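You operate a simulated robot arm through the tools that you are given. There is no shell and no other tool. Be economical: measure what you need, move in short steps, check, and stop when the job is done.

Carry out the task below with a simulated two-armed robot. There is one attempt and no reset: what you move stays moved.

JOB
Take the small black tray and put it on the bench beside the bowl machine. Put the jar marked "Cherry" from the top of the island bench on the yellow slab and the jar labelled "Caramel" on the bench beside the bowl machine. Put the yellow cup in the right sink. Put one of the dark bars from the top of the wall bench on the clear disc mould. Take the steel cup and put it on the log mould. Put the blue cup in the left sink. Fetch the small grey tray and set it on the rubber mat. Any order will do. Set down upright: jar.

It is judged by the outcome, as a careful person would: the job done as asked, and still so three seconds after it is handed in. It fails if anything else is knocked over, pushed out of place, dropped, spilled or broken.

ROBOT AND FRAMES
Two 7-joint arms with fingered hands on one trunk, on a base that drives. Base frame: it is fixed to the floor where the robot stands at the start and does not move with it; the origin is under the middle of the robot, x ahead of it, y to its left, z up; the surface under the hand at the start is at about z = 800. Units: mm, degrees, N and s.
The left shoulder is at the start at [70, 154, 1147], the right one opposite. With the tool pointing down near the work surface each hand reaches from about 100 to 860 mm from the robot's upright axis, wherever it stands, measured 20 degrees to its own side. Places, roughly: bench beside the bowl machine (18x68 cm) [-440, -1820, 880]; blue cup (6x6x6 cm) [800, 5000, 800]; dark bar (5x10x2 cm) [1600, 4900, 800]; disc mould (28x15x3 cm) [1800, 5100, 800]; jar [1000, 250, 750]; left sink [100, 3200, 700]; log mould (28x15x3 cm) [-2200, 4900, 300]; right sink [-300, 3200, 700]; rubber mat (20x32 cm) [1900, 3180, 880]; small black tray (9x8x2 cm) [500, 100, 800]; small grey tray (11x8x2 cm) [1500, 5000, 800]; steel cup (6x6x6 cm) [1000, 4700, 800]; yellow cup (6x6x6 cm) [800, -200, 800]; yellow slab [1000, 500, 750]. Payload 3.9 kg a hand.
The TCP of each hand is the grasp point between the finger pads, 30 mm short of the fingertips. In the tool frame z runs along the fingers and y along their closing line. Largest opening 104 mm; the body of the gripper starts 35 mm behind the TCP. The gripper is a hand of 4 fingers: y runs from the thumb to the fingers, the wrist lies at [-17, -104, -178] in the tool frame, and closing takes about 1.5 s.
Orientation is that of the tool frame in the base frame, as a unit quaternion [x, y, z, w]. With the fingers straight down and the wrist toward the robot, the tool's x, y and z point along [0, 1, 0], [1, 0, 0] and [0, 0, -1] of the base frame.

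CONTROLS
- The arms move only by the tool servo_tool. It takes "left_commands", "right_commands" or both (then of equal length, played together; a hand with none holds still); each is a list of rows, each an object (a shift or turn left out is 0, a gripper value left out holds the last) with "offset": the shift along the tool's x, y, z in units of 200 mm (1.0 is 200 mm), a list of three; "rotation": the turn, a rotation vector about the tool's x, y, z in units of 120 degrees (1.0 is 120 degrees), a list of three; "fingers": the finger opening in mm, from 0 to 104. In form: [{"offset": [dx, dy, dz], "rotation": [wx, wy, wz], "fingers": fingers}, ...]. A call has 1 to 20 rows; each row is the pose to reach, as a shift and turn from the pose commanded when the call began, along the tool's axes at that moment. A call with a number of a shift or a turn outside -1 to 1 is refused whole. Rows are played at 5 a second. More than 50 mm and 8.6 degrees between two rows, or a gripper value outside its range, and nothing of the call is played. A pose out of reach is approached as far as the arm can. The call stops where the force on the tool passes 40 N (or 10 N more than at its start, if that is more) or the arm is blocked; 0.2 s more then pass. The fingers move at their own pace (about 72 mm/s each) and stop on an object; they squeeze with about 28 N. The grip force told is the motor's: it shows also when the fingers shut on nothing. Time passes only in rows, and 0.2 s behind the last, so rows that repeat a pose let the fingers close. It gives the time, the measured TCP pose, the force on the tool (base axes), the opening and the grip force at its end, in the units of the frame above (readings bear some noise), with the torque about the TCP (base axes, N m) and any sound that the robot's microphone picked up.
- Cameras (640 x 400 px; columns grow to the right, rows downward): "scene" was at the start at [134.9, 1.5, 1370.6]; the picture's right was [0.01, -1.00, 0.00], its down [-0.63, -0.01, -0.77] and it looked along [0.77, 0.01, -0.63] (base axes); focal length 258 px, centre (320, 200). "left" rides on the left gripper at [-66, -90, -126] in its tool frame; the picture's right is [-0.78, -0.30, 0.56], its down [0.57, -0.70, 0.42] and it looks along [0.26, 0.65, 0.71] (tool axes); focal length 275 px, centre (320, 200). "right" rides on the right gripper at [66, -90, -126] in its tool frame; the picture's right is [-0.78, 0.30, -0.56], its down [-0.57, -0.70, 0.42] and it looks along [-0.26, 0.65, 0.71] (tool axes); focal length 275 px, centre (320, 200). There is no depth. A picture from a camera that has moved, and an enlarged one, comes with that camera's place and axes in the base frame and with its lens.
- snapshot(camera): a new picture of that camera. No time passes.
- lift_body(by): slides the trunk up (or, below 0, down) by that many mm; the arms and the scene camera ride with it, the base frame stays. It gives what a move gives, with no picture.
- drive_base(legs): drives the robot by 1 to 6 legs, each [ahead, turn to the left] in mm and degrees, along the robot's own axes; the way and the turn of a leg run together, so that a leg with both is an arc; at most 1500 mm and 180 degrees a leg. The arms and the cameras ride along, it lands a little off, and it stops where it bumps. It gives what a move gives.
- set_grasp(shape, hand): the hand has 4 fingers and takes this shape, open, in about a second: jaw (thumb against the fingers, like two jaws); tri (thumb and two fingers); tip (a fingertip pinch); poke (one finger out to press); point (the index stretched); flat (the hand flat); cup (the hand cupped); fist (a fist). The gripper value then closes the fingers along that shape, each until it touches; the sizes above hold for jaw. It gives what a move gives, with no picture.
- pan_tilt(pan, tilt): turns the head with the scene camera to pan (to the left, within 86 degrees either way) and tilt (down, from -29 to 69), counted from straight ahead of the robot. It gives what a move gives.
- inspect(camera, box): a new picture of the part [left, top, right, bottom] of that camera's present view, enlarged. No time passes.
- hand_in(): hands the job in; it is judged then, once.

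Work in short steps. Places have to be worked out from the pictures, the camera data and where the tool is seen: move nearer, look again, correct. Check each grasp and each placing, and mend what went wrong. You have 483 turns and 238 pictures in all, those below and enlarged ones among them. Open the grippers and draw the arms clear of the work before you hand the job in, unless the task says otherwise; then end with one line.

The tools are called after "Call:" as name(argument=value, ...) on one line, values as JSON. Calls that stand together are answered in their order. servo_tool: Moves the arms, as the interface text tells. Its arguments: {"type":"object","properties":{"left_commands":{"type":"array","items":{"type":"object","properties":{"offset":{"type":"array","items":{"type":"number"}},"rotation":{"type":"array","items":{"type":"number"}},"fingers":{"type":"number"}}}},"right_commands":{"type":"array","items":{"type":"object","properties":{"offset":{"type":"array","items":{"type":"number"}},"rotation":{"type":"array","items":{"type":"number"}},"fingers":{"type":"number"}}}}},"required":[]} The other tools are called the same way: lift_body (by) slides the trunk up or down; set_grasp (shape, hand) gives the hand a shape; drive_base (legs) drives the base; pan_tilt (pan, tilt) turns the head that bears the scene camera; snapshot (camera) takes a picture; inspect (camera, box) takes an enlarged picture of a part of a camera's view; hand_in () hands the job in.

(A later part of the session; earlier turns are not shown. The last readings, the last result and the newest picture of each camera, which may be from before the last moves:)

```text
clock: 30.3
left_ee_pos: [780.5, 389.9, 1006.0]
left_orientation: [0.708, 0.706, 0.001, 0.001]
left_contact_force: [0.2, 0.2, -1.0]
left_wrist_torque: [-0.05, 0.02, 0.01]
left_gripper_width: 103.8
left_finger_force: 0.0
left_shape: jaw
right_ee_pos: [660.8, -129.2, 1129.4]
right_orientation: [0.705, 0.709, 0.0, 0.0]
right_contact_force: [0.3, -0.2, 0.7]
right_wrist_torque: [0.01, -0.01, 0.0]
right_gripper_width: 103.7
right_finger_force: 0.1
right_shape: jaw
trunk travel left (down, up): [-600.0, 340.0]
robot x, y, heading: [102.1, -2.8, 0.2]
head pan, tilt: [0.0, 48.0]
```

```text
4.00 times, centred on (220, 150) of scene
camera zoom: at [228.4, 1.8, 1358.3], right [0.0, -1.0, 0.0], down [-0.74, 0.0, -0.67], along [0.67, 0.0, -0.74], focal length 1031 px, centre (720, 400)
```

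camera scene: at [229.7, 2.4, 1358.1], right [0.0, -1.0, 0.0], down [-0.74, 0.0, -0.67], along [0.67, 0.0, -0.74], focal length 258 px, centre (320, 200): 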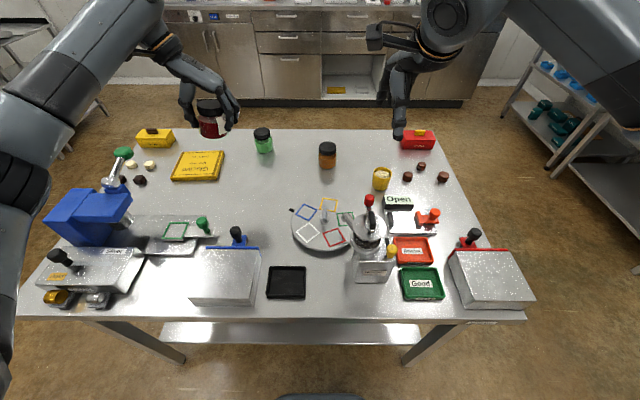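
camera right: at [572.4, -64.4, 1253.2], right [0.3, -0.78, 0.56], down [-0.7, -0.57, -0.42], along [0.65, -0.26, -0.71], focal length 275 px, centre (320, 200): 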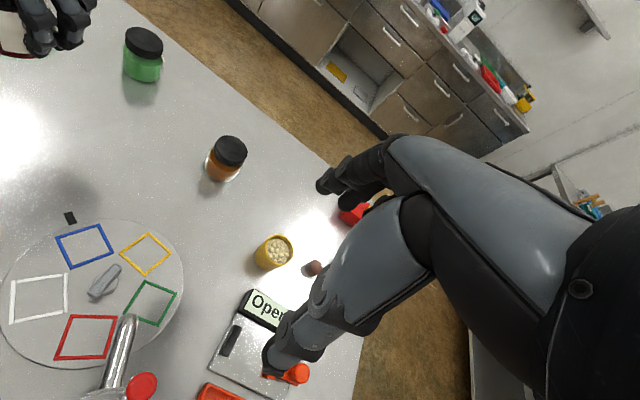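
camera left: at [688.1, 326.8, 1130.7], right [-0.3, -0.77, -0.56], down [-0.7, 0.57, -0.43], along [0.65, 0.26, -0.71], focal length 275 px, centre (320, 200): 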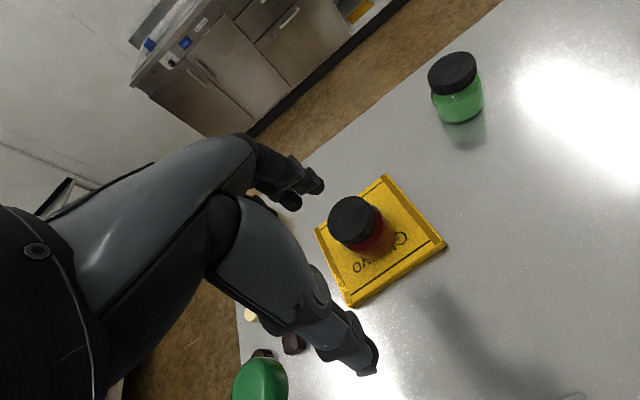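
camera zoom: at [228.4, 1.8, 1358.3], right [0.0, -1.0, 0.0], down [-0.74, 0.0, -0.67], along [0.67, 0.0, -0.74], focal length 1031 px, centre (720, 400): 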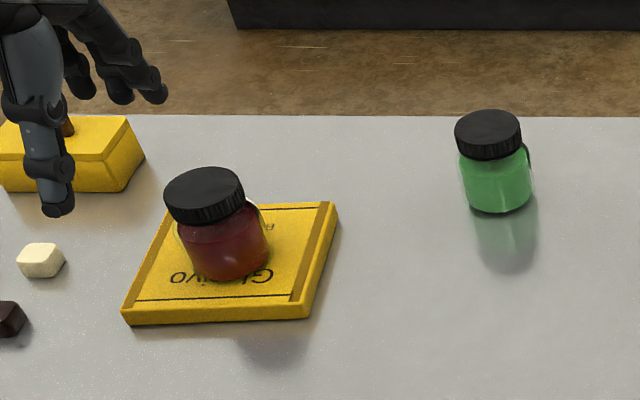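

The Cherry jar stands upright on the slab. Next I bring the left hand over the black tray at about (481,70) and the right hand over the caramel jar near (886,-20).

Call:
servo_tool(left_commands=[{"offset": [-0.13, -0.125, -0.05]}, {"offset": [-0.26, -0.25, -0.1]}, {"offset": [-0.39, -0.375, -0.15]}, {"offset": [-0.53, -0.5, -0.2]}, {"offset": [-0.67, -0.625, -0.25]}, {"offset": [-0.805, -0.75, -0.25]}])

Call:
servo_tool(left_commands=[{"offset": [-0.13, -0.125, 0.05]}, {"offset": [-0.26, -0.25, 0.1]}, {"offset": [-0.39, -0.375, 0.15]}, {"offset": [-0.53, -0.5, 0.2]}, {"offset": [-0.67, -0.625, 0.25]}, {"offset": [-0.805, -0.745, 0.3]}, {"offset": [-0.805, -0.745, 0.3]}])

Call:
servo_tool(right_commands=[{"offset": [0.1, 0.2, 0.05]}, {"offset": [0.2, 0.4, 0.1]}, {"offset": [0.3, 0.6, 0.15]}, {"offset": [0.4, 0.8, 0.2]}, {"offset": [0.5, 0.95, 0.25]}, {"offset": [0.54, 0.98, 0.4]}])

Call:
snapshot(camera="left")

Call:
snapshot(camera="right")

Call:
snapshot(camera="scene")

```text
clock: 31.7
left_ee_pos: [628.8, 230.1, 1052.4]
left_orientation: [0.708, 0.706, 0.001, 0.001]
left_contact_force: [0.6, -0.4, 0.0]
left_wrist_torque: [0.03, 0.0, 0.01]
left_gripper_width: 103.7
left_finger_force: 0.0
left_shape: jaw
right_ee_pos: [660.6, -131.0, 1128.7]
right_orientation: [0.706, 0.708, 0.0, -0.001]
right_contact_force: [0.9, 0.0, 0.0]
right_wrist_torque: [0.02, 0.01, 0.04]
right_gripper_width: 103.5
right_finger_force: 0.0
right_shape: jaw
trunk travel left (down, up): [-600.0, 340.0]
robot x, y, heading: [104.4, 2.1, 0.1]
head pan, tilt: [0.0, 48.0]
```

```text
clock: 33.5
left_ee_pos: [486.5, 98.6, 967.0]
left_orientation: [0.705, 0.705, 0.054, -0.055]
left_contact_force: [-0.7, -0.3, -0.1]
left_wrist_torque: [0.0, 0.03, -0.02]
left_gripper_width: 104.1
left_finger_force: 0.0
left_shape: jaw
left hand out of reach, approached as far as the arm can: row 3, 4, 5
right_ee_pos: [662.4, -128.6, 1127.3]
right_orientation: [0.705, 0.709, -0.001, 0.001]
right_contact_force: [-0.8, 0.6, 0.2]
right_wrist_torque: [-0.05, -0.03, -0.02]
right_gripper_width: 103.6
right_finger_force: 0.1
right_shape: jaw
trunk travel left (down, up): [-600.0, 340.0]
robot x, y, heading: [100.0, -2.7, 0.1]
head pan, tilt: [0.0, 48.0]
stopped in row 7 (left hand): the arm was blocked; the commanded pose is now the measured one
```

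```text
clock: 34.9
left_ee_pos: [486.0, 95.7, 967.7]
left_orientation: [0.705, 0.705, 0.055, -0.055]
left_contact_force: [0.3, -0.3, -1.3]
left_wrist_torque: [0.02, 0.01, 0.0]
left_gripper_width: 103.9
left_finger_force: 0.1
left_shape: jaw
right_ee_pos: [858.5, -25.1, 1047.4]
right_orientation: [0.706, 0.708, 0.0, 0.0]
right_contact_force: [-0.8, 0.6, -0.1]
right_wrist_torque: [-0.01, 0.0, 0.02]
right_gripper_width: 103.9
right_finger_force: 0.0
right_shape: jaw
trunk travel left (down, up): [-600.0, 340.0]
robot x, y, heading: [102.3, 3.8, 0.1]
head pan, tilt: [0.0, 48.0]
```

```text
211 pictures are left
camera left: at [394.7, 12.4, 1080.8], right [-0.3, -0.68, -0.67], down [-0.7, 0.63, -0.33], along [0.65, 0.37, -0.66], focal length 275 px, centre (320, 200)
```

left: 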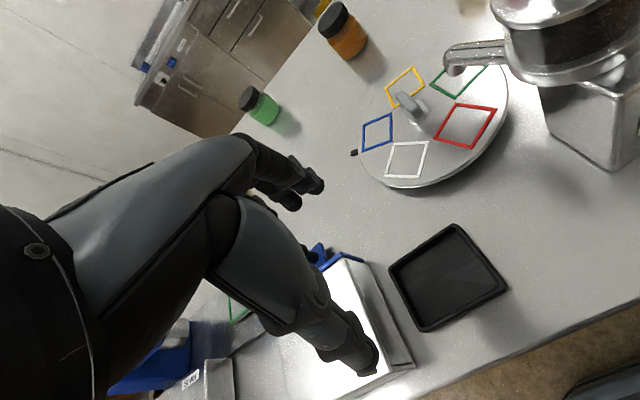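

```text
210 pictures are left
camera right: at [768.3, 41.1, 1173.3], right [0.3, -0.78, 0.56], down [-0.7, -0.57, -0.42], along [0.65, -0.26, -0.71], focal length 275 px, centre (320, 200)
```

right: 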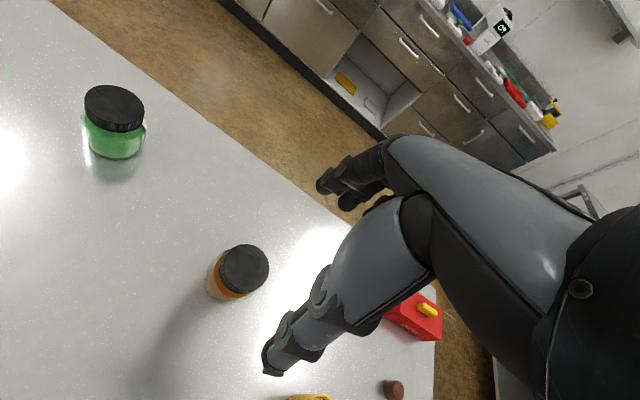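

```text
209 pictures are left
camera scene: at [230.4, 0.5, 1358.0], right [0.0, -1.0, 0.0], down [-0.74, 0.0, -0.67], along [0.67, 0.0, -0.74], focal length 258 px, centre (320, 200)
```

scene: 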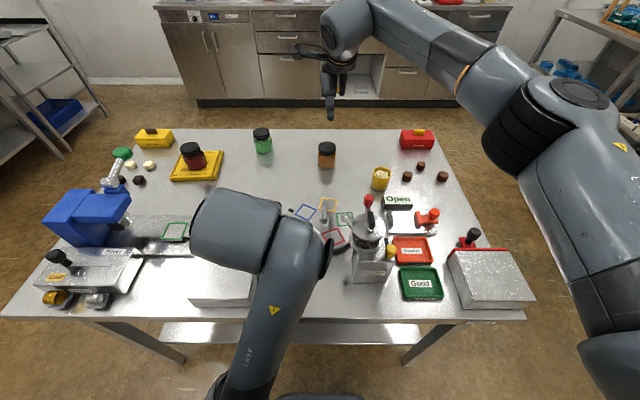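

The left arm is too close to the body for the tray, so I will step back for that later. First the caramel jar: its lid is near (887,-17), so I lower the right hand to hover over it.

Call:
servo_tool(right_commands=[{"offset": [0.02, 0.07, 0.15]}, {"offset": [0.04, 0.14, 0.35]}, {"offset": [0.04, 0.14, 0.5]}, {"offset": [0.04, 0.14, 0.5]}])

Call:
snapshot(camera="right")

```text
clock: 35.9
left_ee_pos: [486.3, 96.2, 967.7]
left_orientation: [0.705, 0.705, 0.054, -0.054]
left_contact_force: [-0.1, 0.0, 0.5]
left_wrist_torque: [-0.01, -0.02, 0.01]
left_gripper_width: 103.7
left_finger_force: 0.0
left_shape: jaw
right_ee_pos: [886.1, -12.6, 946.9]
right_orientation: [0.707, 0.707, -0.001, 0.0]
right_contact_force: [1.1, 0.5, 0.3]
right_wrist_torque: [0.01, -0.01, 0.03]
right_gripper_width: 104.0
right_finger_force: 0.0
right_shape: jaw
trunk travel left (down, up): [-600.0, 340.0]
robot x, y, heading: [99.5, -1.3, -0.0]
head pan, tilt: [0.0, 48.0]
```

```text
208 pictures are left
camera right: at [795.3, 53.2, 1073.9], right [0.3, -0.78, 0.56], down [-0.7, -0.57, -0.42], along [0.65, -0.26, -0.71], focal length 275 px, centre (320, 200)
```

right: 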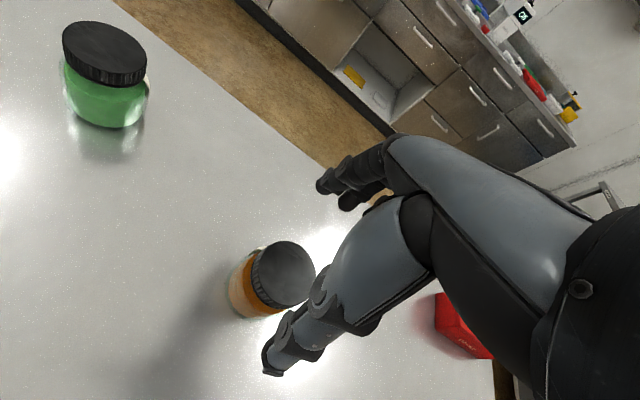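

Well centred (the lid is at about 889,-16). I descend and grip.

Call:
servo_tool(right_commands=[{"offset": [-0.015, 0.015, 0.2]}, {"offset": [-0.015, 0.015, 0.4]}, {"offset": [-0.015, 0.015, 0.495]}, {"offset": [-0.015, 0.015, 0.495]}])

Call:
servo_tool(right_commands=[{"fingers": 40}, {"fingers": 40}, {"fingers": 40}, {"fingers": 40}, {"fingers": 40}, {"fingers": 40}])

Call:
servo_tool(right_commands=[{"offset": [0, 0, -0.2]}, {"offset": [0, 0, -0.4]}, {"offset": [0, 0, -0.6]}, {"offset": [0, 0, -0.8]}, {"offset": [0, 0, -0.8]}])

Call:
snapshot(camera="right")

```text
clock: 36.9
left_ee_pos: [486.0, 96.9, 968.2]
left_orientation: [0.705, 0.705, 0.053, -0.054]
left_contact_force: [1.3, 0.1, -0.5]
left_wrist_torque: [0.01, -0.01, -0.02]
left_gripper_width: 104.0
left_finger_force: 0.0
left_shape: jaw
right_ee_pos: [887.6, -16.6, 849.0]
right_orientation: [0.706, 0.708, 0.0, -0.001]
right_contact_force: [0.5, 0.3, 0.0]
right_wrist_torque: [0.01, -0.01, 0.0]
right_gripper_width: 103.8
right_finger_force: 0.0
right_shape: jaw
right hand out of reach, approached as far as the arm can: row 3, 4
trunk travel left (down, up): [-600.0, 340.0]
robot x, y, heading: [101.7, 1.4, 0.1]
head pan, tilt: [0.0, 48.0]
```

```text
clock: 38.3
left_ee_pos: [485.4, 96.4, 967.0]
left_orientation: [0.706, 0.704, 0.055, -0.054]
left_contact_force: [-0.4, 0.3, -0.2]
left_wrist_torque: [-0.02, 0.0, 0.0]
left_gripper_width: 103.7
left_finger_force: 0.0
left_shape: jaw
right_ee_pos: [887.9, -15.9, 850.3]
right_orientation: [0.706, 0.708, 0.0, 0.0]
right_contact_force: [0.2, -0.9, 0.3]
right_wrist_torque: [0.04, -0.03, 0.0]
right_gripper_width: 54.8
right_finger_force: 28.1
right_shape: jaw
trunk travel left (down, up): [-600.0, 340.0]
robot x, y, heading: [100.7, -0.3, 0.2]
head pan, tilt: [0.0, 48.0]
```

```text
clock: 39.5
left_ee_pos: [486.0, 96.1, 968.0]
left_orientation: [0.705, 0.705, 0.055, -0.055]
left_contact_force: [-0.1, 1.0, -0.4]
left_wrist_torque: [0.02, 0.01, 0.01]
left_gripper_width: 103.9
left_finger_force: 0.0
left_shape: jaw
right_ee_pos: [887.0, -18.2, 1009.5]
right_orientation: [0.706, 0.708, 0.0, -0.001]
right_contact_force: [-0.5, 0.2, -4.1]
right_wrist_torque: [0.01, 0.0, 0.0]
right_gripper_width: 54.7
right_finger_force: 27.9
right_shape: jaw
trunk travel left (down, up): [-600.0, 340.0]
robot x, y, heading: [103.5, 1.0, 0.0]
head pan, tilt: [0.0, 48.0]
```

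```text
207 pictures are left
camera right: at [795.5, 48.3, 1136.5], right [0.3, -0.78, 0.56], down [-0.7, -0.57, -0.42], along [0.65, -0.26, -0.72], focal length 275 px, centre (320, 200)
```

right: 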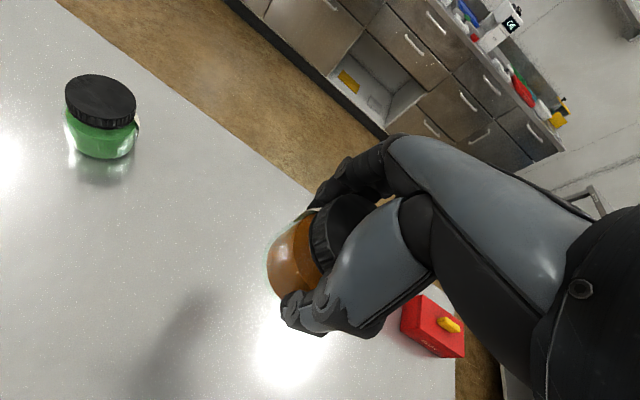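

Caramel jar held. I retract it to a carrying pose while lifting and levelling the left hand, then I will drive back.

Call:
servo_tool(right_commands=[{"offset": [-0.1, -0.13, -0.1]}, {"offset": [-0.2, -0.26, -0.2]}, {"offset": [-0.3, -0.39, -0.3]}, {"offset": [-0.4, -0.53, -0.4]}, {"offset": [-0.5, -0.67, -0.5]}, {"offset": [-0.6, -0.8, -0.5]}], left_commands=[{"offset": [0, 0.0, -0.15]}, {"offset": [0, 0.0, -0.3]}, {"offset": [0.1, 0.1, -0.45]}, {"offset": [0.2, 0.2, -0.5]}, {"offset": [0.2, 0.2, -0.5], "rotation": [0, -0.037, 0]}, {"offset": [0.2, 0.2, -0.5], "rotation": [0, -0.0735, 0]}])

Call:
drive_base(legs=[[-200, 0]])

Call:
snapshot(camera="scene")

Call:
snapshot(camera="left")

```text
clock: 40.0
left_ee_pos: [485.3, 129.9, 973.2]
left_orientation: [0.69, 0.696, 0.137, -0.142]
left_contact_force: [0.7, -0.7, 0.5]
left_wrist_torque: [0.0, 0.01, 0.01]
left_gripper_width: 104.1
left_finger_force: 0.2
left_shape: jaw
left hand out of reach, approached as far as the arm can: row 2
right_ee_pos: [849.7, -44.7, 1034.1]
right_orientation: [0.707, 0.708, -0.001, 0.0]
right_contact_force: [0.0, -1.1, -2.7]
right_wrist_torque: [0.02, 0.03, -0.01]
right_gripper_width: 54.8
right_finger_force: 28.2
right_shape: jaw
trunk travel left (down, up): [-600.0, 340.0]
robot x, y, heading: [100.7, -3.8, -0.0]
head pan, tilt: [0.0, 48.0]
stopped in row 2 (left hand): the arm was blocked; the commanded pose is now the measured one
```

```text
clock: 41.6
left_ee_pos: [292.1, 132.1, 973.4]
left_orientation: [0.689, 0.697, 0.135, -0.142]
left_contact_force: [0.1, 0.5, -1.0]
left_wrist_torque: [-0.04, 0.0, -0.01]
left_gripper_width: 103.8
left_finger_force: 0.0
left_shape: jaw
right_ee_pos: [658.3, -42.1, 1034.8]
right_orientation: [0.705, 0.709, 0.0, 0.0]
right_contact_force: [-0.2, 0.3, -2.3]
right_wrist_torque: [-0.02, 0.0, -0.02]
right_gripper_width: 54.6
right_finger_force: 27.9
right_shape: jaw
trunk travel left (down, up): [-600.0, 340.0]
robot x, y, heading: [-89.8, -0.7, 0.2]
head pan, tilt: [0.0, 48.0]
```

```text
206 pictures are left
camera scene: at [36.6, 0.6, 1357.9], right [0.0, -1.0, 0.0], down [-0.74, 0.0, -0.67], along [0.67, 0.0, -0.74], focal length 258 px, centre (320, 200)
```

scene: 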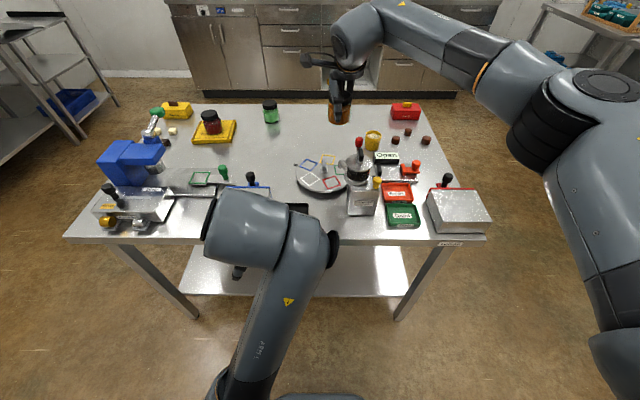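

```text
205 pictures are left
camera left: at [203.2, 22.9, 1063.8], right [-0.3, -0.51, -0.81], down [-0.71, 0.68, -0.17], along [0.64, 0.53, -0.56], focal length 275 px, centre (320, 200)
```

left: 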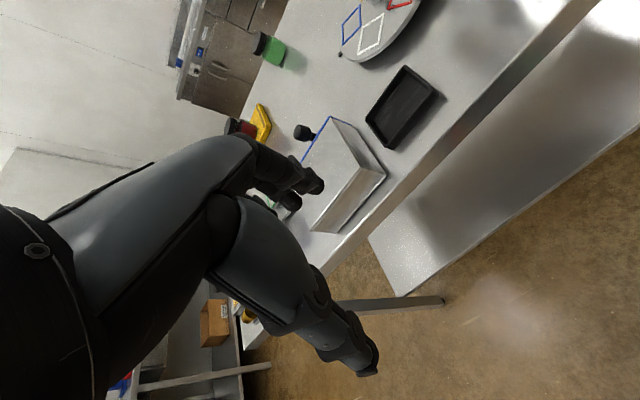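

The step back is done and the left hand is now free at x=292. I push it forward while levelling its tilt, and continue retracting the right hand.

Call:
servo_tool(left_commands=[{"offset": [0, 0.15, 0], "rotation": [0, -0.047, 0]}, {"offset": [0, 0.3, 0], "rotation": [0, -0.094, 0]}, {"offset": [0, 0.45, 0], "rotation": [0, -0.14, 0]}, {"offset": [0, 0.6, 0], "rotation": [0, -0.188, 0]}, {"offset": [0, 0.7, 0], "rotation": [0, -0.188, 0]}, {"offset": [0, 0.7, 0], "rotation": [0, -0.188, 0]}], right_commands=[{"offset": [-0.15, 0, -0.1]}, {"offset": [-0.3, 0, -0.2]}, {"offset": [-0.45, 0, -0.3]}, {"offset": [-0.6, 0, -0.4]}, {"offset": [-0.75, 0, -0.5]}, {"offset": [-0.9, 0, -0.5]}])

Call:
snapshot(camera="left")

Call:
snapshot(camera="scene")

```text
clock: 42.3
left_ee_pos: [361.8, 174.2, 959.0]
left_orientation: [0.684, 0.71, 0.109, -0.126]
left_contact_force: [0.1, 0.8, -0.2]
left_wrist_torque: [0.0, 0.04, 0.01]
left_gripper_width: 103.9
left_finger_force: 0.1
left_shape: jaw
right_ee_pos: [659.7, -112.2, 1079.7]
right_orientation: [0.706, 0.709, -0.002, 0.0]
right_contact_force: [0.0, -0.1, -2.7]
right_wrist_torque: [0.02, 0.02, 0.02]
right_gripper_width: 54.6
right_finger_force: 27.7
right_shape: jaw
trunk travel left (down, up): [-600.0, 340.0]
robot x, y, heading: [-93.1, 1.4, 0.1]
head pan, tilt: [0.0, 48.0]
stopped in row 3 (left hand): the arm was blocked; the commanded pose is now the measured one
```

```text
204 pictures are left
camera left: at [276.5, 68.2, 1056.1], right [-0.28, -0.56, -0.78], down [-0.73, 0.65, -0.2], along [0.62, 0.51, -0.6], focal length 275 px, centre (320, 200)
```

left: 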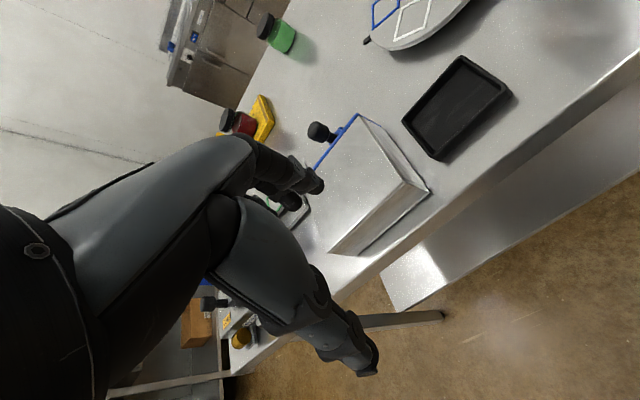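

```text
203 pictures are left
camera scene: at [36.3, 0.1, 1358.0], right [0.0, -1.0, 0.0], down [-0.74, 0.0, -0.67], along [0.67, 0.0, -0.74], focal length 258 px, centre (320, 200)
```

scene: 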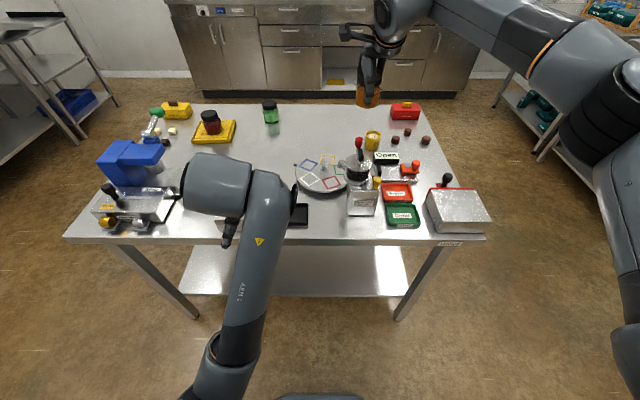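

The left arm is folded against the body. I move it out left and up to its starting-like pose.

Call:
servo_tool(left_commands=[{"offset": [0.16, 0.09, -0.055]}, {"offset": [0.32, 0.18, -0.11]}, {"offset": [0.48, 0.28, -0.165]}, {"offset": [0.65, 0.375, -0.22]}, {"offset": [0.65, 0.375, -0.22]}])

```text
clock: 43.5
left_ee_pos: [435.4, 286.9, 1044.1]
left_orientation: [0.682, 0.712, 0.11, -0.126]
left_contact_force: [-0.3, 0.5, -0.7]
left_wrist_torque: [0.03, 0.01, 0.01]
left_gripper_width: 104.0
left_finger_force: 0.1
left_shape: jaw
right_ee_pos: [659.7, -112.7, 1081.9]
right_orientation: [0.706, 0.708, 0.0, 0.0]
right_contact_force: [-0.6, 0.0, -2.4]
right_wrist_torque: [0.03, 0.01, 0.0]
right_gripper_width: 54.4
right_finger_force: 28.1
right_shape: jaw
trunk travel left (down, up): [-600.0, 340.0]
robot x, y, heading: [-93.8, -0.0, 0.2]
head pan, tilt: [0.0, 48.0]
```

Now I level the hand, then move over the tray.

Call:
servo_tool(left_commands=[{"rotation": [-0.004, -0.053, 0.007]}, {"rotation": [-0.008, -0.107, 0.014]}, {"rotation": [-0.011, -0.16, 0.02]}, {"rotation": [-0.011, -0.16, 0.02]}])

Call:
servo_tool(left_commands=[{"offset": [-0.2, 0.05, 0.05]}, {"offset": [-0.4, 0.1, 0.1]}, {"offset": [-0.6, 0.15, 0.15]}, {"offset": [-0.8, 0.2, 0.2]}, {"offset": [-0.95, 0.23, 0.3]}, {"offset": [-0.95, 0.23, 0.3]}])

Call:
snapshot(camera="left")

Call:
snapshot(camera="scene")

```text
clock: 44.5
left_ee_pos: [435.3, 289.9, 1042.9]
left_orientation: [0.707, 0.707, 0.0, 0.001]
left_contact_force: [-0.3, -0.3, -0.2]
left_wrist_torque: [0.02, 0.01, -0.03]
left_gripper_width: 103.8
left_finger_force: 0.0
left_shape: jaw
right_ee_pos: [659.1, -111.8, 1081.0]
right_orientation: [0.706, 0.708, -0.002, 0.0]
right_contact_force: [0.2, 0.1, -2.8]
right_wrist_torque: [0.02, -0.02, -0.04]
right_gripper_width: 54.5
right_finger_force: 28.0
right_shape: jaw
trunk travel left (down, up): [-600.0, 340.0]
robot x, y, heading: [-94.3, 2.7, 0.0]
head pan, tilt: [0.0, 48.0]
```

```text
clock: 45.4
left_ee_pos: [472.4, 227.1, 1032.2]
left_orientation: [0.675, 0.735, 0.055, -0.022]
left_contact_force: [0.1, 1.1, 0.1]
left_wrist_torque: [0.02, 0.01, 0.01]
left_gripper_width: 104.0
left_finger_force: 0.0
left_shape: jaw
right_ee_pos: [659.3, -113.2, 1080.2]
right_orientation: [0.706, 0.708, -0.001, 0.0]
right_contact_force: [0.8, 0.4, -3.1]
right_wrist_torque: [0.04, 0.03, -0.03]
right_gripper_width: 54.9
right_finger_force: 27.9
right_shape: jaw
trunk travel left (down, up): [-600.0, 340.0]
robot x, y, heading: [-93.8, -0.7, 0.2]
head pan, tilt: [0.0, 48.0]
stopped in row 4 (left hand): the arm was blocked; the commanded pose is now the measured one
```

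```text
202 pictures are left
camera left: at [381.9, 140.5, 1144.2], right [-0.21, -0.73, -0.65], down [-0.73, 0.56, -0.4], along [0.65, 0.39, -0.65], focal length 275 px, centre (320, 200)
```

left: 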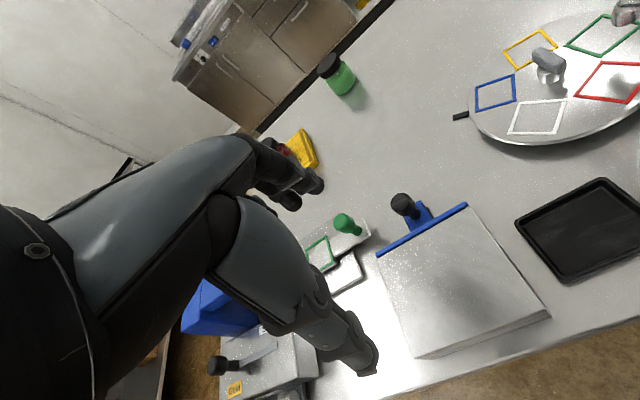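

```text
201 pictures are left
camera scene: at [37.0, -0.2, 1357.9], right [0.0, -1.0, 0.0], down [-0.74, 0.0, -0.67], along [0.67, 0.0, -0.74], focal length 258 px, centre (320, 200)
```

scene: 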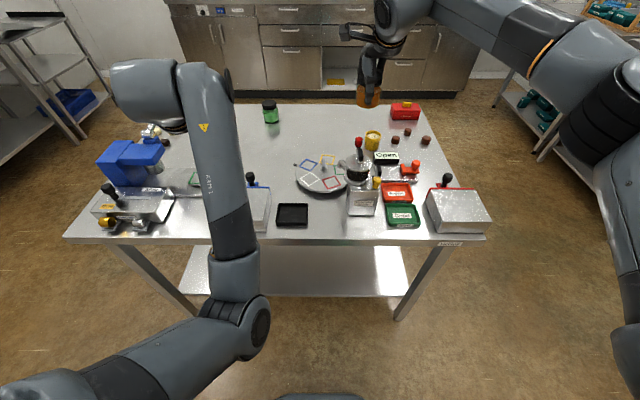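

The elbow has folded inward in front of the chest. I extend the hand forward-left to let the elbow swing back out.

Call:
servo_tool(left_commands=[{"offset": [0.117, 0.166, 0.0]}, {"offset": [0.235, 0.333, 0.0]}, {"offset": [0.352, 0.5, 0.0]}, {"offset": [0.47, 0.666, 0.0]}, {"offset": [0.587, 0.833, 0.1]}, {"offset": [0.705, 1.0, 0.2]}, {"offset": [0.705, 1.0, 0.2]}])

Call:
snapshot(camera="scene")

```text
clock: 47.0
left_ee_pos: [659.4, 386.1, 1019.2]
left_orientation: [0.677, 0.734, 0.054, -0.02]
left_contact_force: [-0.3, 0.0, 0.2]
left_wrist_torque: [0.01, 0.01, 0.0]
left_gripper_width: 103.8
left_finger_force: 0.0
left_shape: jaw
right_ee_pos: [659.2, -112.1, 1081.2]
right_orientation: [0.706, 0.708, 0.0, 0.0]
right_contact_force: [0.0, -0.7, -2.6]
right_wrist_torque: [0.01, 0.01, 0.03]
right_gripper_width: 54.5
right_finger_force: 28.0
right_shape: jaw
trunk travel left (down, up): [-600.0, 340.0]
robot x, y, heading: [-91.3, -0.6, 0.2]
head pan, tilt: [0.0, 48.0]
```

```text
200 pictures are left
camera scene: at [36.1, 0.0, 1358.0], right [0.0, -1.0, 0.0], down [-0.74, 0.0, -0.67], along [0.67, 0.0, -0.74], focal length 258 px, centre (320, 200)
```

scene: 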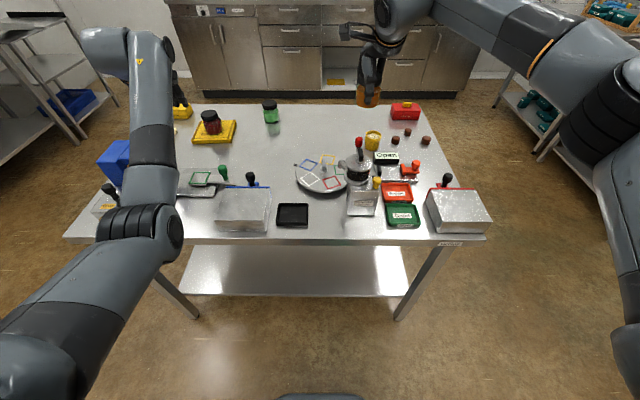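

The elbow is still inside. I try turning the hand with the wrist outward to swing the elbow out.

Call:
servo_tool(left_commands=[{"rotation": [0, 0, 0.07]}, {"rotation": [0, 0, 0.14]}, {"rotation": [0, 0, 0.21]}, {"rotation": [0, 0, 0.28]}, {"rotation": [0, 0, 0.35]}, {"rotation": [0, 0, 0.42]}, {"rotation": [0, 0, 0.49]}, {"rotation": [0, 0, 0.56]}])

Call:
snapshot(camera="scene")

```text
clock: 48.8
left_ee_pos: [635.7, 366.4, 1014.2]
left_orientation: [0.971, 0.233, 0.031, -0.049]
left_contact_force: [-0.2, 0.6, 0.0]
left_wrist_torque: [0.01, 0.0, 0.0]
left_gripper_width: 103.9
left_finger_force: 0.0
left_shape: jaw
left hand out of reach, approached as far as the arm can: row 7, 8
right_ee_pos: [659.8, -110.8, 1081.5]
right_orientation: [0.705, 0.709, -0.001, 0.0]
right_contact_force: [-0.6, -0.1, -2.3]
right_wrist_torque: [0.0, 0.0, -0.01]
right_gripper_width: 54.5
right_finger_force: 27.8
right_shape: jaw
trunk travel left (down, up): [-600.0, 340.0]
robot x, y, heading: [-94.4, -2.0, 0.1]
head pan, tilt: [0.0, 48.0]
```

```text
199 pictures are left
camera scene: at [36.9, 0.8, 1358.0], right [0.0, -1.0, 0.0], down [-0.74, 0.0, -0.67], along [0.67, 0.0, -0.74], focal length 258 px, centre (320, 200)
```

scene: 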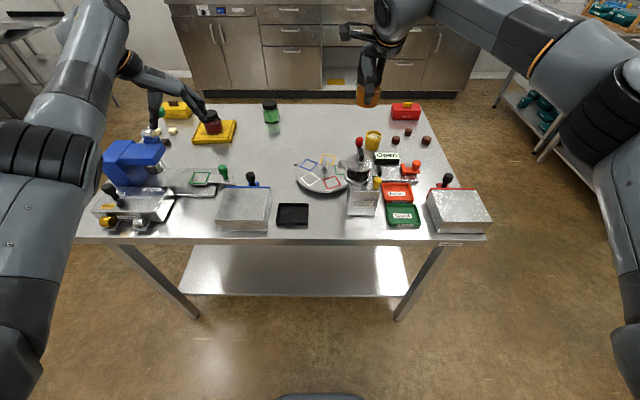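

The elbow is now outside. I bring the hand back in while partly unwinding the yaw.

Call:
servo_tool(left_commands=[{"offset": [-0.15, 0, -0.05]}, {"offset": [-0.3, 0, -0.1]}, {"offset": [-0.45, -0.02, -0.15]}, {"offset": [-0.6, -0.04, -0.2]}, {"offset": [-0.75, -0.06, -0.25]}, {"offset": [-0.9, -0.08, -0.25]}, {"offset": [-0.98, -0.08, -0.25]}])

Call:
snapshot(camera="scene")

```text
clock: 50.4
left_ee_pos: [454.4, 281.5, 1048.9]
left_orientation: [0.97, 0.238, 0.031, -0.048]
left_contact_force: [0.1, 0.9, -0.9]
left_wrist_torque: [0.0, -0.01, 0.0]
left_gripper_width: 103.7
left_finger_force: 0.1
left_shape: jaw
right_ee_pos: [659.7, -111.3, 1082.6]
right_orientation: [0.706, 0.708, -0.001, 0.0]
right_contact_force: [-0.2, 0.3, -2.8]
right_wrist_torque: [0.03, 0.01, 0.0]
right_gripper_width: 54.6
right_finger_force: 28.6
right_shape: jaw
trunk travel left (down, up): [-600.0, 340.0]
robot x, y, heading: [-92.7, -0.2, 0.2]
head pan, tilt: [0.0, 48.0]
```

```text
198 pictures are left
camera scene: at [36.3, 0.8, 1358.0], right [0.0, -1.0, 0.0], down [-0.74, 0.0, -0.67], along [0.67, 0.0, -0.74], focal length 258 px, centre (320, 200)
```

scene: 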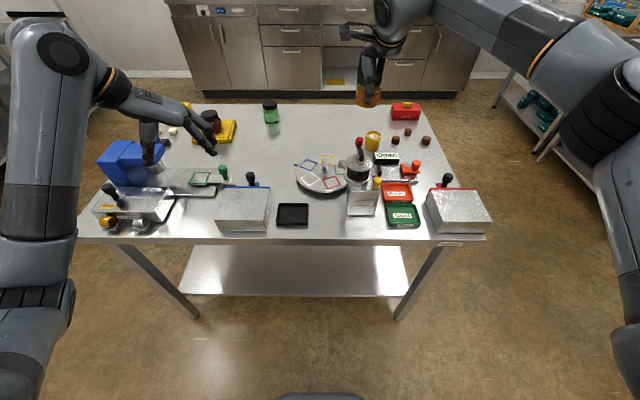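

Good, the elbow is outside and bent. I unwind the yaw here.

Call:
servo_tool(left_commands=[{"rotation": [0, 0, -0.07]}, {"rotation": [0, 0, -0.14]}, {"rotation": [0, 0, -0.21]}, {"rotation": [0, 0, -0.28]}, {"rotation": [0, 0, -0.35]}, {"rotation": [0, 0, -0.42]}, {"rotation": [0, 0, -0.49]}, {"rotation": [0, 0, -0.52]}, {"rotation": [0, 0, -0.52]}])

Call:
snapshot(camera="scene")

```text
clock: 52.4
left_ee_pos: [453.7, 284.0, 1048.6]
left_orientation: [0.706, 0.706, 0.052, -0.024]
left_contact_force: [-0.6, -1.0, -0.2]
left_wrist_torque: [-0.01, -0.01, 0.02]
left_gripper_width: 103.9
left_finger_force: 0.0
left_shape: jaw
right_ee_pos: [660.4, -111.2, 1080.9]
right_orientation: [0.706, 0.708, -0.001, 0.0]
right_contact_force: [-1.1, -0.3, -2.3]
right_wrist_torque: [0.03, 0.03, 0.02]
right_gripper_width: 54.3
right_finger_force: 28.0
right_shape: jaw
trunk travel left (down, up): [-600.0, 340.0]
robot x, y, heading: [-94.7, 0.1, 0.1]
head pan, tilt: [0.0, 48.0]
```

```text
197 pictures are left
camera scene: at [36.6, 1.0, 1358.0], right [0.0, -1.0, 0.0], down [-0.74, 0.0, -0.67], along [0.67, 0.0, -0.74], focal length 258 px, centre (320, 200)
```

scene: 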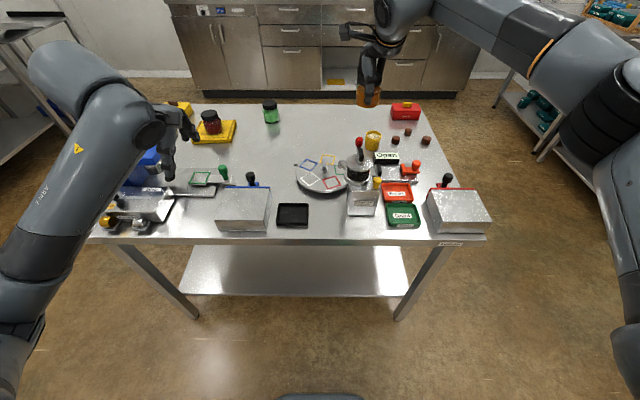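

The elbow is back in its original configuration. I level the hand and turn the robot 20° right so the left hand swings over the tray.

Call:
servo_tool(left_commands=[{"rotation": [0.019, -0.051, 0]}, {"rotation": [0.019, -0.051, 0]}])

Call:
drive_base(legs=[[0, -20]])

Call:
snapshot(camera="left")

Call:
snapshot(camera="scene")

```text
clock: 53.0
left_ee_pos: [452.4, 282.7, 1048.1]
left_orientation: [0.708, 0.707, 0.0, 0.0]
left_contact_force: [-0.3, 0.7, -0.2]
left_wrist_torque: [-0.01, -0.01, -0.01]
left_gripper_width: 104.1
left_finger_force: 0.1
left_shape: jaw
right_ee_pos: [660.2, -111.8, 1080.7]
right_orientation: [0.706, 0.709, -0.001, 0.0]
right_contact_force: [0.2, 0.5, -3.7]
right_wrist_torque: [0.01, -0.01, -0.02]
right_gripper_width: 54.6
right_finger_force: 28.2
right_shape: jaw
trunk travel left (down, up): [-600.0, 340.0]
robot x, y, heading: [-91.8, 1.3, 0.1]
head pan, tilt: [0.0, 48.0]
```

```text
clock: 54.5
left_ee_pos: [517.6, 73.8, 1047.4]
left_orientation: [0.822, 0.57, 0.0, 0.0]
left_contact_force: [-0.8, -0.3, 0.0]
left_wrist_torque: [0.05, 0.01, -0.03]
left_gripper_width: 103.6
left_finger_force: 0.1
left_shape: jaw
right_ee_pos: [572.4, -367.0, 1082.2]
right_orientation: [0.821, 0.571, -0.002, 0.0]
right_contact_force: [-0.1, 0.0, -1.8]
right_wrist_torque: [0.02, -0.03, 0.0]
right_gripper_width: 54.6
right_finger_force: 27.6
right_shape: jaw
trunk travel left (down, up): [-600.0, 340.0]
robot x, y, heading: [-90.5, -0.1, -20.0]
head pan, tilt: [0.0, 48.0]
```

```text
196 pictures are left
camera left: at [408.8, 45.2, 1172.2], right [-0.55, -0.62, -0.56], down [-0.46, 0.78, -0.42], along [0.7, 0.02, -0.71], focal length 275 px, centre (320, 200)
```

left: 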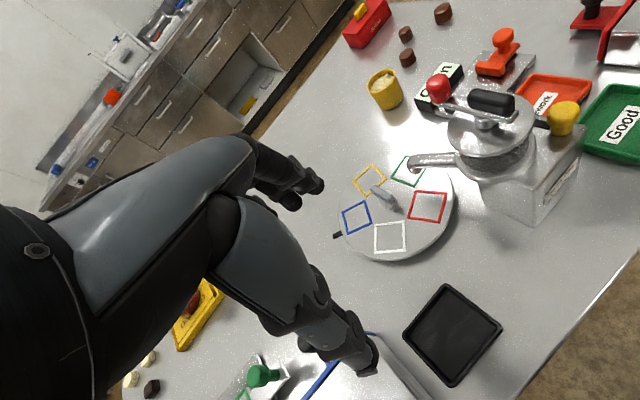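

```text
195 pictures are left
camera scene: at [28.8, -43.8, 1358.0], right [-0.35, -0.94, 0.0], down [-0.7, 0.26, -0.67], along [0.63, -0.23, -0.74], focal length 258 px, centre (320, 200)
```

scene: 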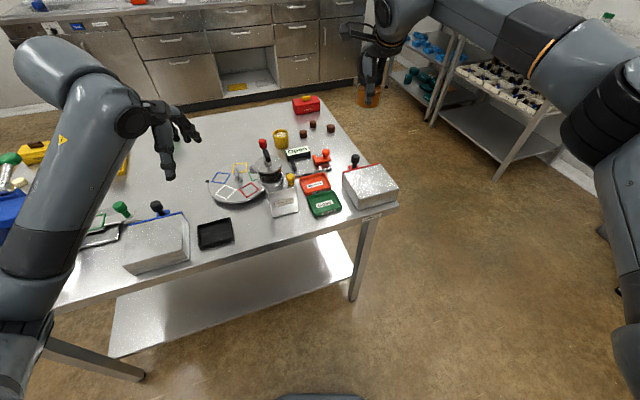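

The tray's centre is at about (476,77). I move the hand over it with a 20° yaw correction, offset slightly right to clear the steel box.

Call:
servo_tool(left_commands=[{"offset": [-0.03, -0.06, 0.15], "rotation": [0, 0, -0.06]}, {"offset": [-0.07, -0.12, 0.3], "rotation": [0, 0, -0.12]}, {"offset": [-0.1, -0.185, 0.45], "rotation": [0, 0, -0.17]}, {"offset": [-0.1, -0.185, 0.6], "rotation": [0, 0, -0.17]}, {"offset": [-0.1, -0.185, 0.6], "rotation": [0, 0, -0.17]}])

Call:
snapshot(camera="left")

Call:
inspect(camera="scene", box=[120, 140, 320, 265])

```text
clock: 55.6
left_ee_pos: [476.6, 68.5, 925.7]
left_orientation: [0.708, 0.707, 0.001, 0.0]
left_contact_force: [-0.2, -0.6, -0.5]
left_wrist_torque: [-0.02, 0.0, -0.01]
left_gripper_width: 103.8
left_finger_force: 0.0
left_shape: jaw
right_ee_pos: [572.2, -367.4, 1080.6]
right_orientation: [0.82, 0.572, 0.0, -0.001]
right_contact_force: [0.0, -0.4, -3.6]
right_wrist_torque: [0.03, 0.01, -0.04]
right_gripper_width: 54.3
right_finger_force: 28.0
right_shape: jaw
trunk travel left (down, up): [-600.0, 340.0]
robot x, y, heading: [-90.7, 0.4, -20.4]
head pan, tilt: [0.0, 48.0]
```

```text
194 pictures are left
camera left: at [385.1, 3.4, 1051.1], right [-0.3, -0.77, -0.56], down [-0.7, 0.57, -0.42], along [0.65, 0.26, -0.71], focal length 275 px, centre (320, 200)
```

left: 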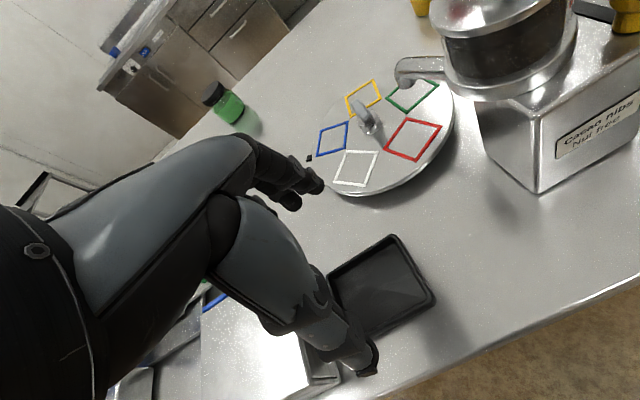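

```text
3.20 times, centred on (220, 202) of scene
camera zoom: at [28.5, -44.8, 1358.0], right [-0.35, -0.94, 0.0], down [-0.7, 0.26, -0.67], along [0.63, -0.23, -0.74], focal length 825 px, centre (640, 192)
```

zoom: 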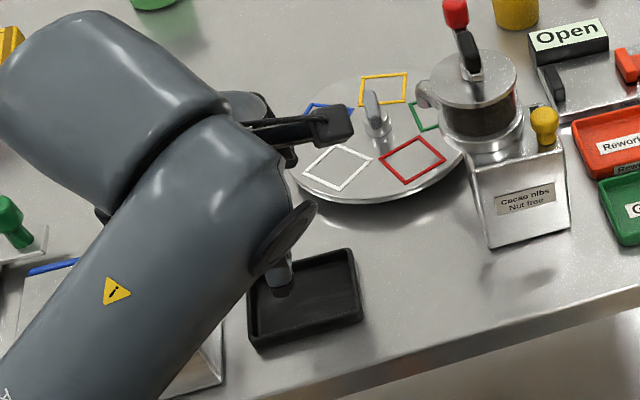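

The tray spans about x 445–506, y 35–116. I go down in stages, shifted 6 mm right, to put the fingertips just above the bench.

Call:
servo_tool(left_commands=[{"offset": [-0.03, 0, 0.15]}, {"offset": [-0.03, 0, 0.3]}, {"offset": [-0.03, 0, 0.4]}, {"offset": [-0.03, 0, 0.445]}, {"offset": [-0.03, 0, 0.445]}])

Call:
snapshot(camera="left")

```text
clock: 56.9
left_ee_pos: [476.1, 62.5, 836.4]
left_orientation: [0.708, 0.706, 0.0, 0.0]
left_contact_force: [0.1, 0.4, -0.1]
left_wrist_torque: [-0.04, -0.01, -0.01]
left_gripper_width: 103.6
left_finger_force: 0.0
left_shape: jaw
right_ee_pos: [573.8, -367.9, 1081.6]
right_orientation: [0.821, 0.571, -0.001, -0.001]
right_contact_force: [0.0, -0.5, -2.7]
right_wrist_torque: [0.03, 0.01, -0.04]
right_gripper_width: 54.6
right_finger_force: 27.9
right_shape: jaw
trunk travel left (down, up): [-600.0, 340.0]
robot x, y, heading: [-94.4, 1.1, -20.3]
head pan, tilt: [0.0, 48.0]
```

```text
192 pictures are left
camera left: at [384.7, -1.9, 961.7], right [-0.3, -0.77, -0.56], down [-0.7, 0.57, -0.42], along [0.65, 0.26, -0.71], focal length 275 px, centre (320, 200)
```

left: 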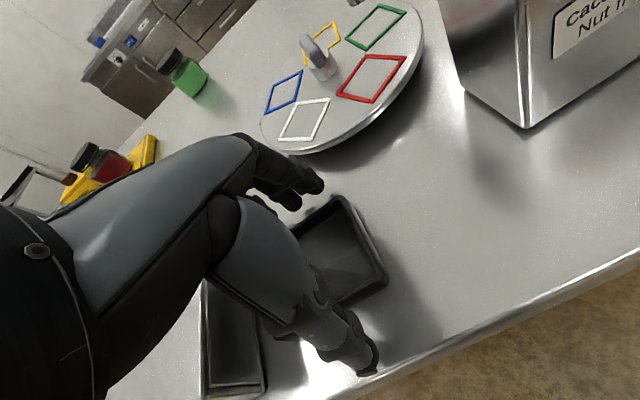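

Clear so far. I lower 3 mm more and close.

Call:
servo_tool(left_commands=[{"offset": [0, 0, 0.018]}, {"offset": [0, 0, 0.018], "fingers": 50}, {"offset": [0, 0, 0.018], "fingers": 50}, {"offset": [0, 0, 0.018], "fingers": 50}, {"offset": [0, 0, 0.018], "fingers": 50}, {"offset": [0, 0, 0.018], "fingers": 50}, {"offset": [0, 0, 0.018], "fingers": 50}])

Call:
snapshot(camera="left")

```text
clock: 58.5
left_ee_pos: [477.3, 62.8, 833.2]
left_orientation: [0.708, 0.706, 0.0, 0.0]
left_contact_force: [-0.3, -0.3, -0.1]
left_wrist_torque: [-0.02, -0.02, -0.01]
left_gripper_width: 64.0
left_finger_force: 28.1
left_shape: jaw
right_ee_pos: [573.8, -368.1, 1081.8]
right_orientation: [0.821, 0.571, -0.001, 0.0]
right_contact_force: [0.1, 0.0, -3.2]
right_wrist_torque: [0.08, 0.01, 0.0]
right_gripper_width: 54.5
right_finger_force: 27.8
right_shape: jaw
trunk travel left (down, up): [-600.0, 340.0]
robot x, y, heading: [-94.2, 0.9, -20.3]
head pan, tilt: [0.0, 48.0]
```

```text
191 pictures are left
camera left: at [384.8, -1.8, 958.4], right [-0.3, -0.77, -0.56], down [-0.7, 0.57, -0.42], along [0.65, 0.26, -0.71], focal length 275 px, centre (320, 200)
```

left: 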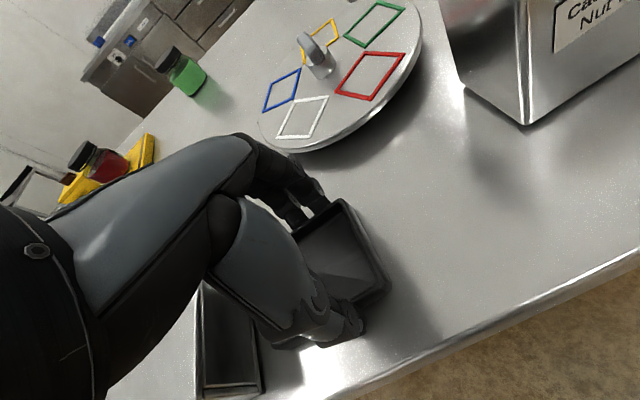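

Gripped at 64 mm with 28 N. I lift straight up and check that it holds level.

Call:
servo_tool(left_commands=[{"offset": [0, 0, -0.15]}, {"offset": [0, 0, -0.35]}, {"offset": [0, 0, -0.6]}, {"offset": [0, 0, -0.85]}, {"offset": [0, 0, -1.0]}, {"offset": [0, 0, -1.0]}])

Call:
snapshot(camera="left")

Call:
snapshot(camera="scene")

```text
clock: 59.9
left_ee_pos: [476.5, 60.6, 1033.9]
left_orientation: [0.708, 0.706, 0.001, -0.001]
left_contact_force: [0.0, 0.5, -0.4]
left_wrist_torque: [0.01, 0.0, -0.05]
left_gripper_width: 63.5
left_finger_force: 27.7
left_shape: jaw
right_ee_pos: [572.7, -368.9, 1079.4]
right_orientation: [0.821, 0.571, -0.001, -0.001]
right_contact_force: [-0.6, -0.3, -2.3]
right_wrist_torque: [0.07, -0.02, -0.01]
right_gripper_width: 54.3
right_finger_force: 28.6
right_shape: jaw
trunk travel left (down, up): [-600.0, 340.0]
robot x, y, heading: [-92.7, 1.3, -20.3]
head pan, tilt: [0.0, 48.0]
```

```text
190 pictures are left
camera left: at [385.0, -5.0, 1157.8], right [-0.3, -0.77, -0.56], down [-0.7, 0.58, -0.42], along [0.65, 0.26, -0.71], focal length 275 px, centre (320, 200)
```

left: 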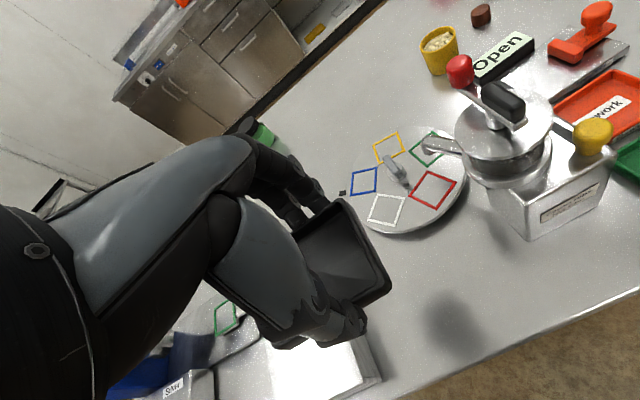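

```text
189 pictures are left
camera scene: at [28.6, -45.8, 1357.9], right [-0.35, -0.94, 0.0], down [-0.7, 0.26, -0.67], along [0.63, -0.23, -0.74], focal length 258 px, centre (320, 200)
```

scene: 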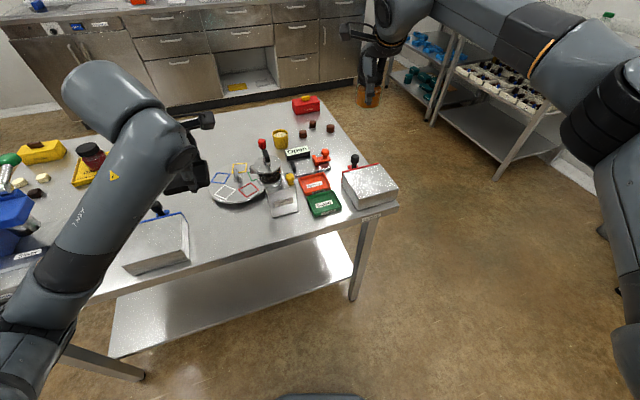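

Both are held. Before driving I look to the right to find the bowl machine bench.

Call:
pan_tilt(pan=-80, tilt=25)

Call:
snapshot(camera="scene")

```text
clock: 61.4
left_ee_pos: [477.2, 61.4, 1033.7]
left_orientation: [0.708, 0.706, 0.0, -0.001]
left_contact_force: [0.0, 0.0, -0.6]
left_wrist_torque: [0.02, -0.02, 0.0]
left_gripper_width: 63.8
left_finger_force: 28.4
left_shape: jaw
right_ee_pos: [572.5, -368.3, 1082.4]
right_orientation: [0.821, 0.571, -0.001, 0.0]
right_contact_force: [0.5, 0.4, -2.1]
right_wrist_torque: [0.05, -0.03, 0.0]
right_gripper_width: 54.4
right_finger_force: 27.8
right_shape: jaw
trunk travel left (down, up): [-600.0, 340.0]
robot x, y, heading: [-92.7, 0.6, -20.1]
head pan, tilt: [-80.0, 25.0]
```

```text
188 pictures are left
camera scene: at [-61.5, -107.9, 1392.8], right [-0.98, 0.18, 0.0], down [0.07, 0.42, -0.91], along [-0.16, -0.89, -0.42], focal length 258 px, centre (320, 200)
```

scene: 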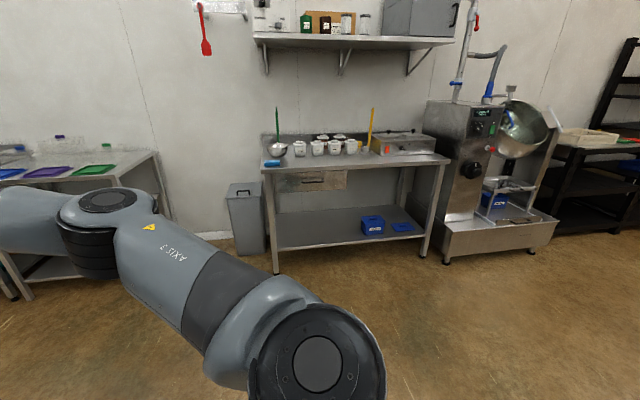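

The free strip is at the front of that bench, near y≈-1820 with the bench front edge at y≈-1711. I raise the trunk 80 mm, matching the higher bench, then turn and drive toward it.

Call:
lift_body(by=80)

Call:
drive_base(legs=[[0, -85], [950, 0]])

Call:
pan_tilt(pan=0, tilt=40)

Call:
snapshot(camera="scene")

```text
clock: 62.5
left_ee_pos: [476.5, 60.3, 1113.3]
left_orientation: [0.708, 0.706, 0.0, 0.0]
left_contact_force: [-0.4, -0.1, -0.7]
left_wrist_torque: [-0.01, 0.02, 0.04]
left_gripper_width: 63.5
left_finger_force: 27.7
left_shape: jaw
right_ee_pos: [572.7, -369.2, 1161.1]
right_orientation: [0.821, 0.571, -0.002, 0.0]
right_contact_force: [0.2, 0.2, -2.1]
right_wrist_torque: [0.02, -0.04, 0.02]
right_gripper_width: 54.4
right_finger_force: 27.5
right_shape: jaw
trunk travel left (down, up): [-680.0, 260.0]
robot x, y, heading: [-95.6, 0.2, -20.2]
head pan, tilt: [-80.0, 25.0]
```

```text
clock: 71.1
left_ee_pos: [-209.8, -1474.7, 1112.1]
left_orientation: [0.999, 0.049, 0.0, -0.001]
left_contact_force: [-0.5, 0.5, -0.2]
left_wrist_torque: [0.01, 0.02, -0.01]
left_gripper_width: 63.7
left_finger_force: 27.7
left_shape: jaw
right_ee_pos: [-627.6, -1614.1, 1160.6]
right_orientation: [0.992, -0.127, 0.0, 0.0]
right_contact_force: [-0.2, 0.0, -2.8]
right_wrist_torque: [0.01, -0.02, -0.01]
right_gripper_width: 54.1
right_finger_force: 27.9
right_shape: jaw
trunk travel left (down, up): [-680.0, 260.0]
robot x, y, heading: [-329.0, -915.8, -104.5]
head pan, tilt: [-80.0, 25.0]
```

```text
clock: 72.6
left_ee_pos: [-209.8, -1476.5, 1113.4]
left_orientation: [0.999, 0.048, 0.0, 0.0]
left_contact_force: [0.7, 0.3, -0.8]
left_wrist_torque: [-0.01, 0.01, -0.01]
left_gripper_width: 63.5
left_finger_force: 28.4
left_shape: jaw
right_ee_pos: [-627.2, -1615.6, 1161.3]
right_orientation: [0.992, -0.126, 0.0, -0.001]
right_contact_force: [-0.7, 0.5, -2.8]
right_wrist_torque: [-0.01, -0.02, 0.04]
right_gripper_width: 54.0
right_finger_force: 28.2
right_shape: jaw
trunk travel left (down, up): [-680.0, 260.0]
robot x, y, heading: [-330.7, -914.3, -104.4]
head pan, tilt: [0.0, 40.0]
```

```text
187 pictures are left
camera scene: at [-363.2, -1046.9, 1449.4], right [-0.97, 0.25, 0.0], down [0.16, 0.62, -0.77], along [-0.19, -0.74, -0.64], focal length 258 px, centre (320, 200)
```

scene: 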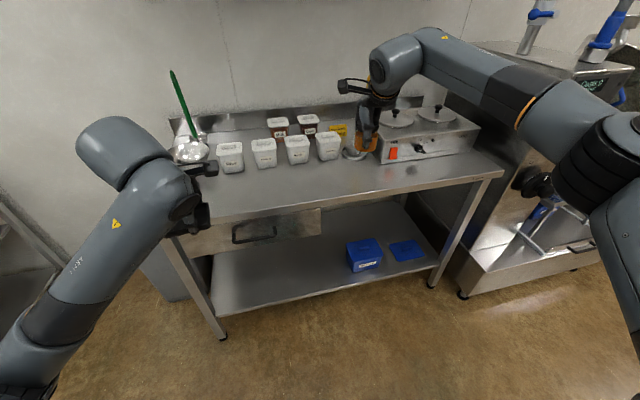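

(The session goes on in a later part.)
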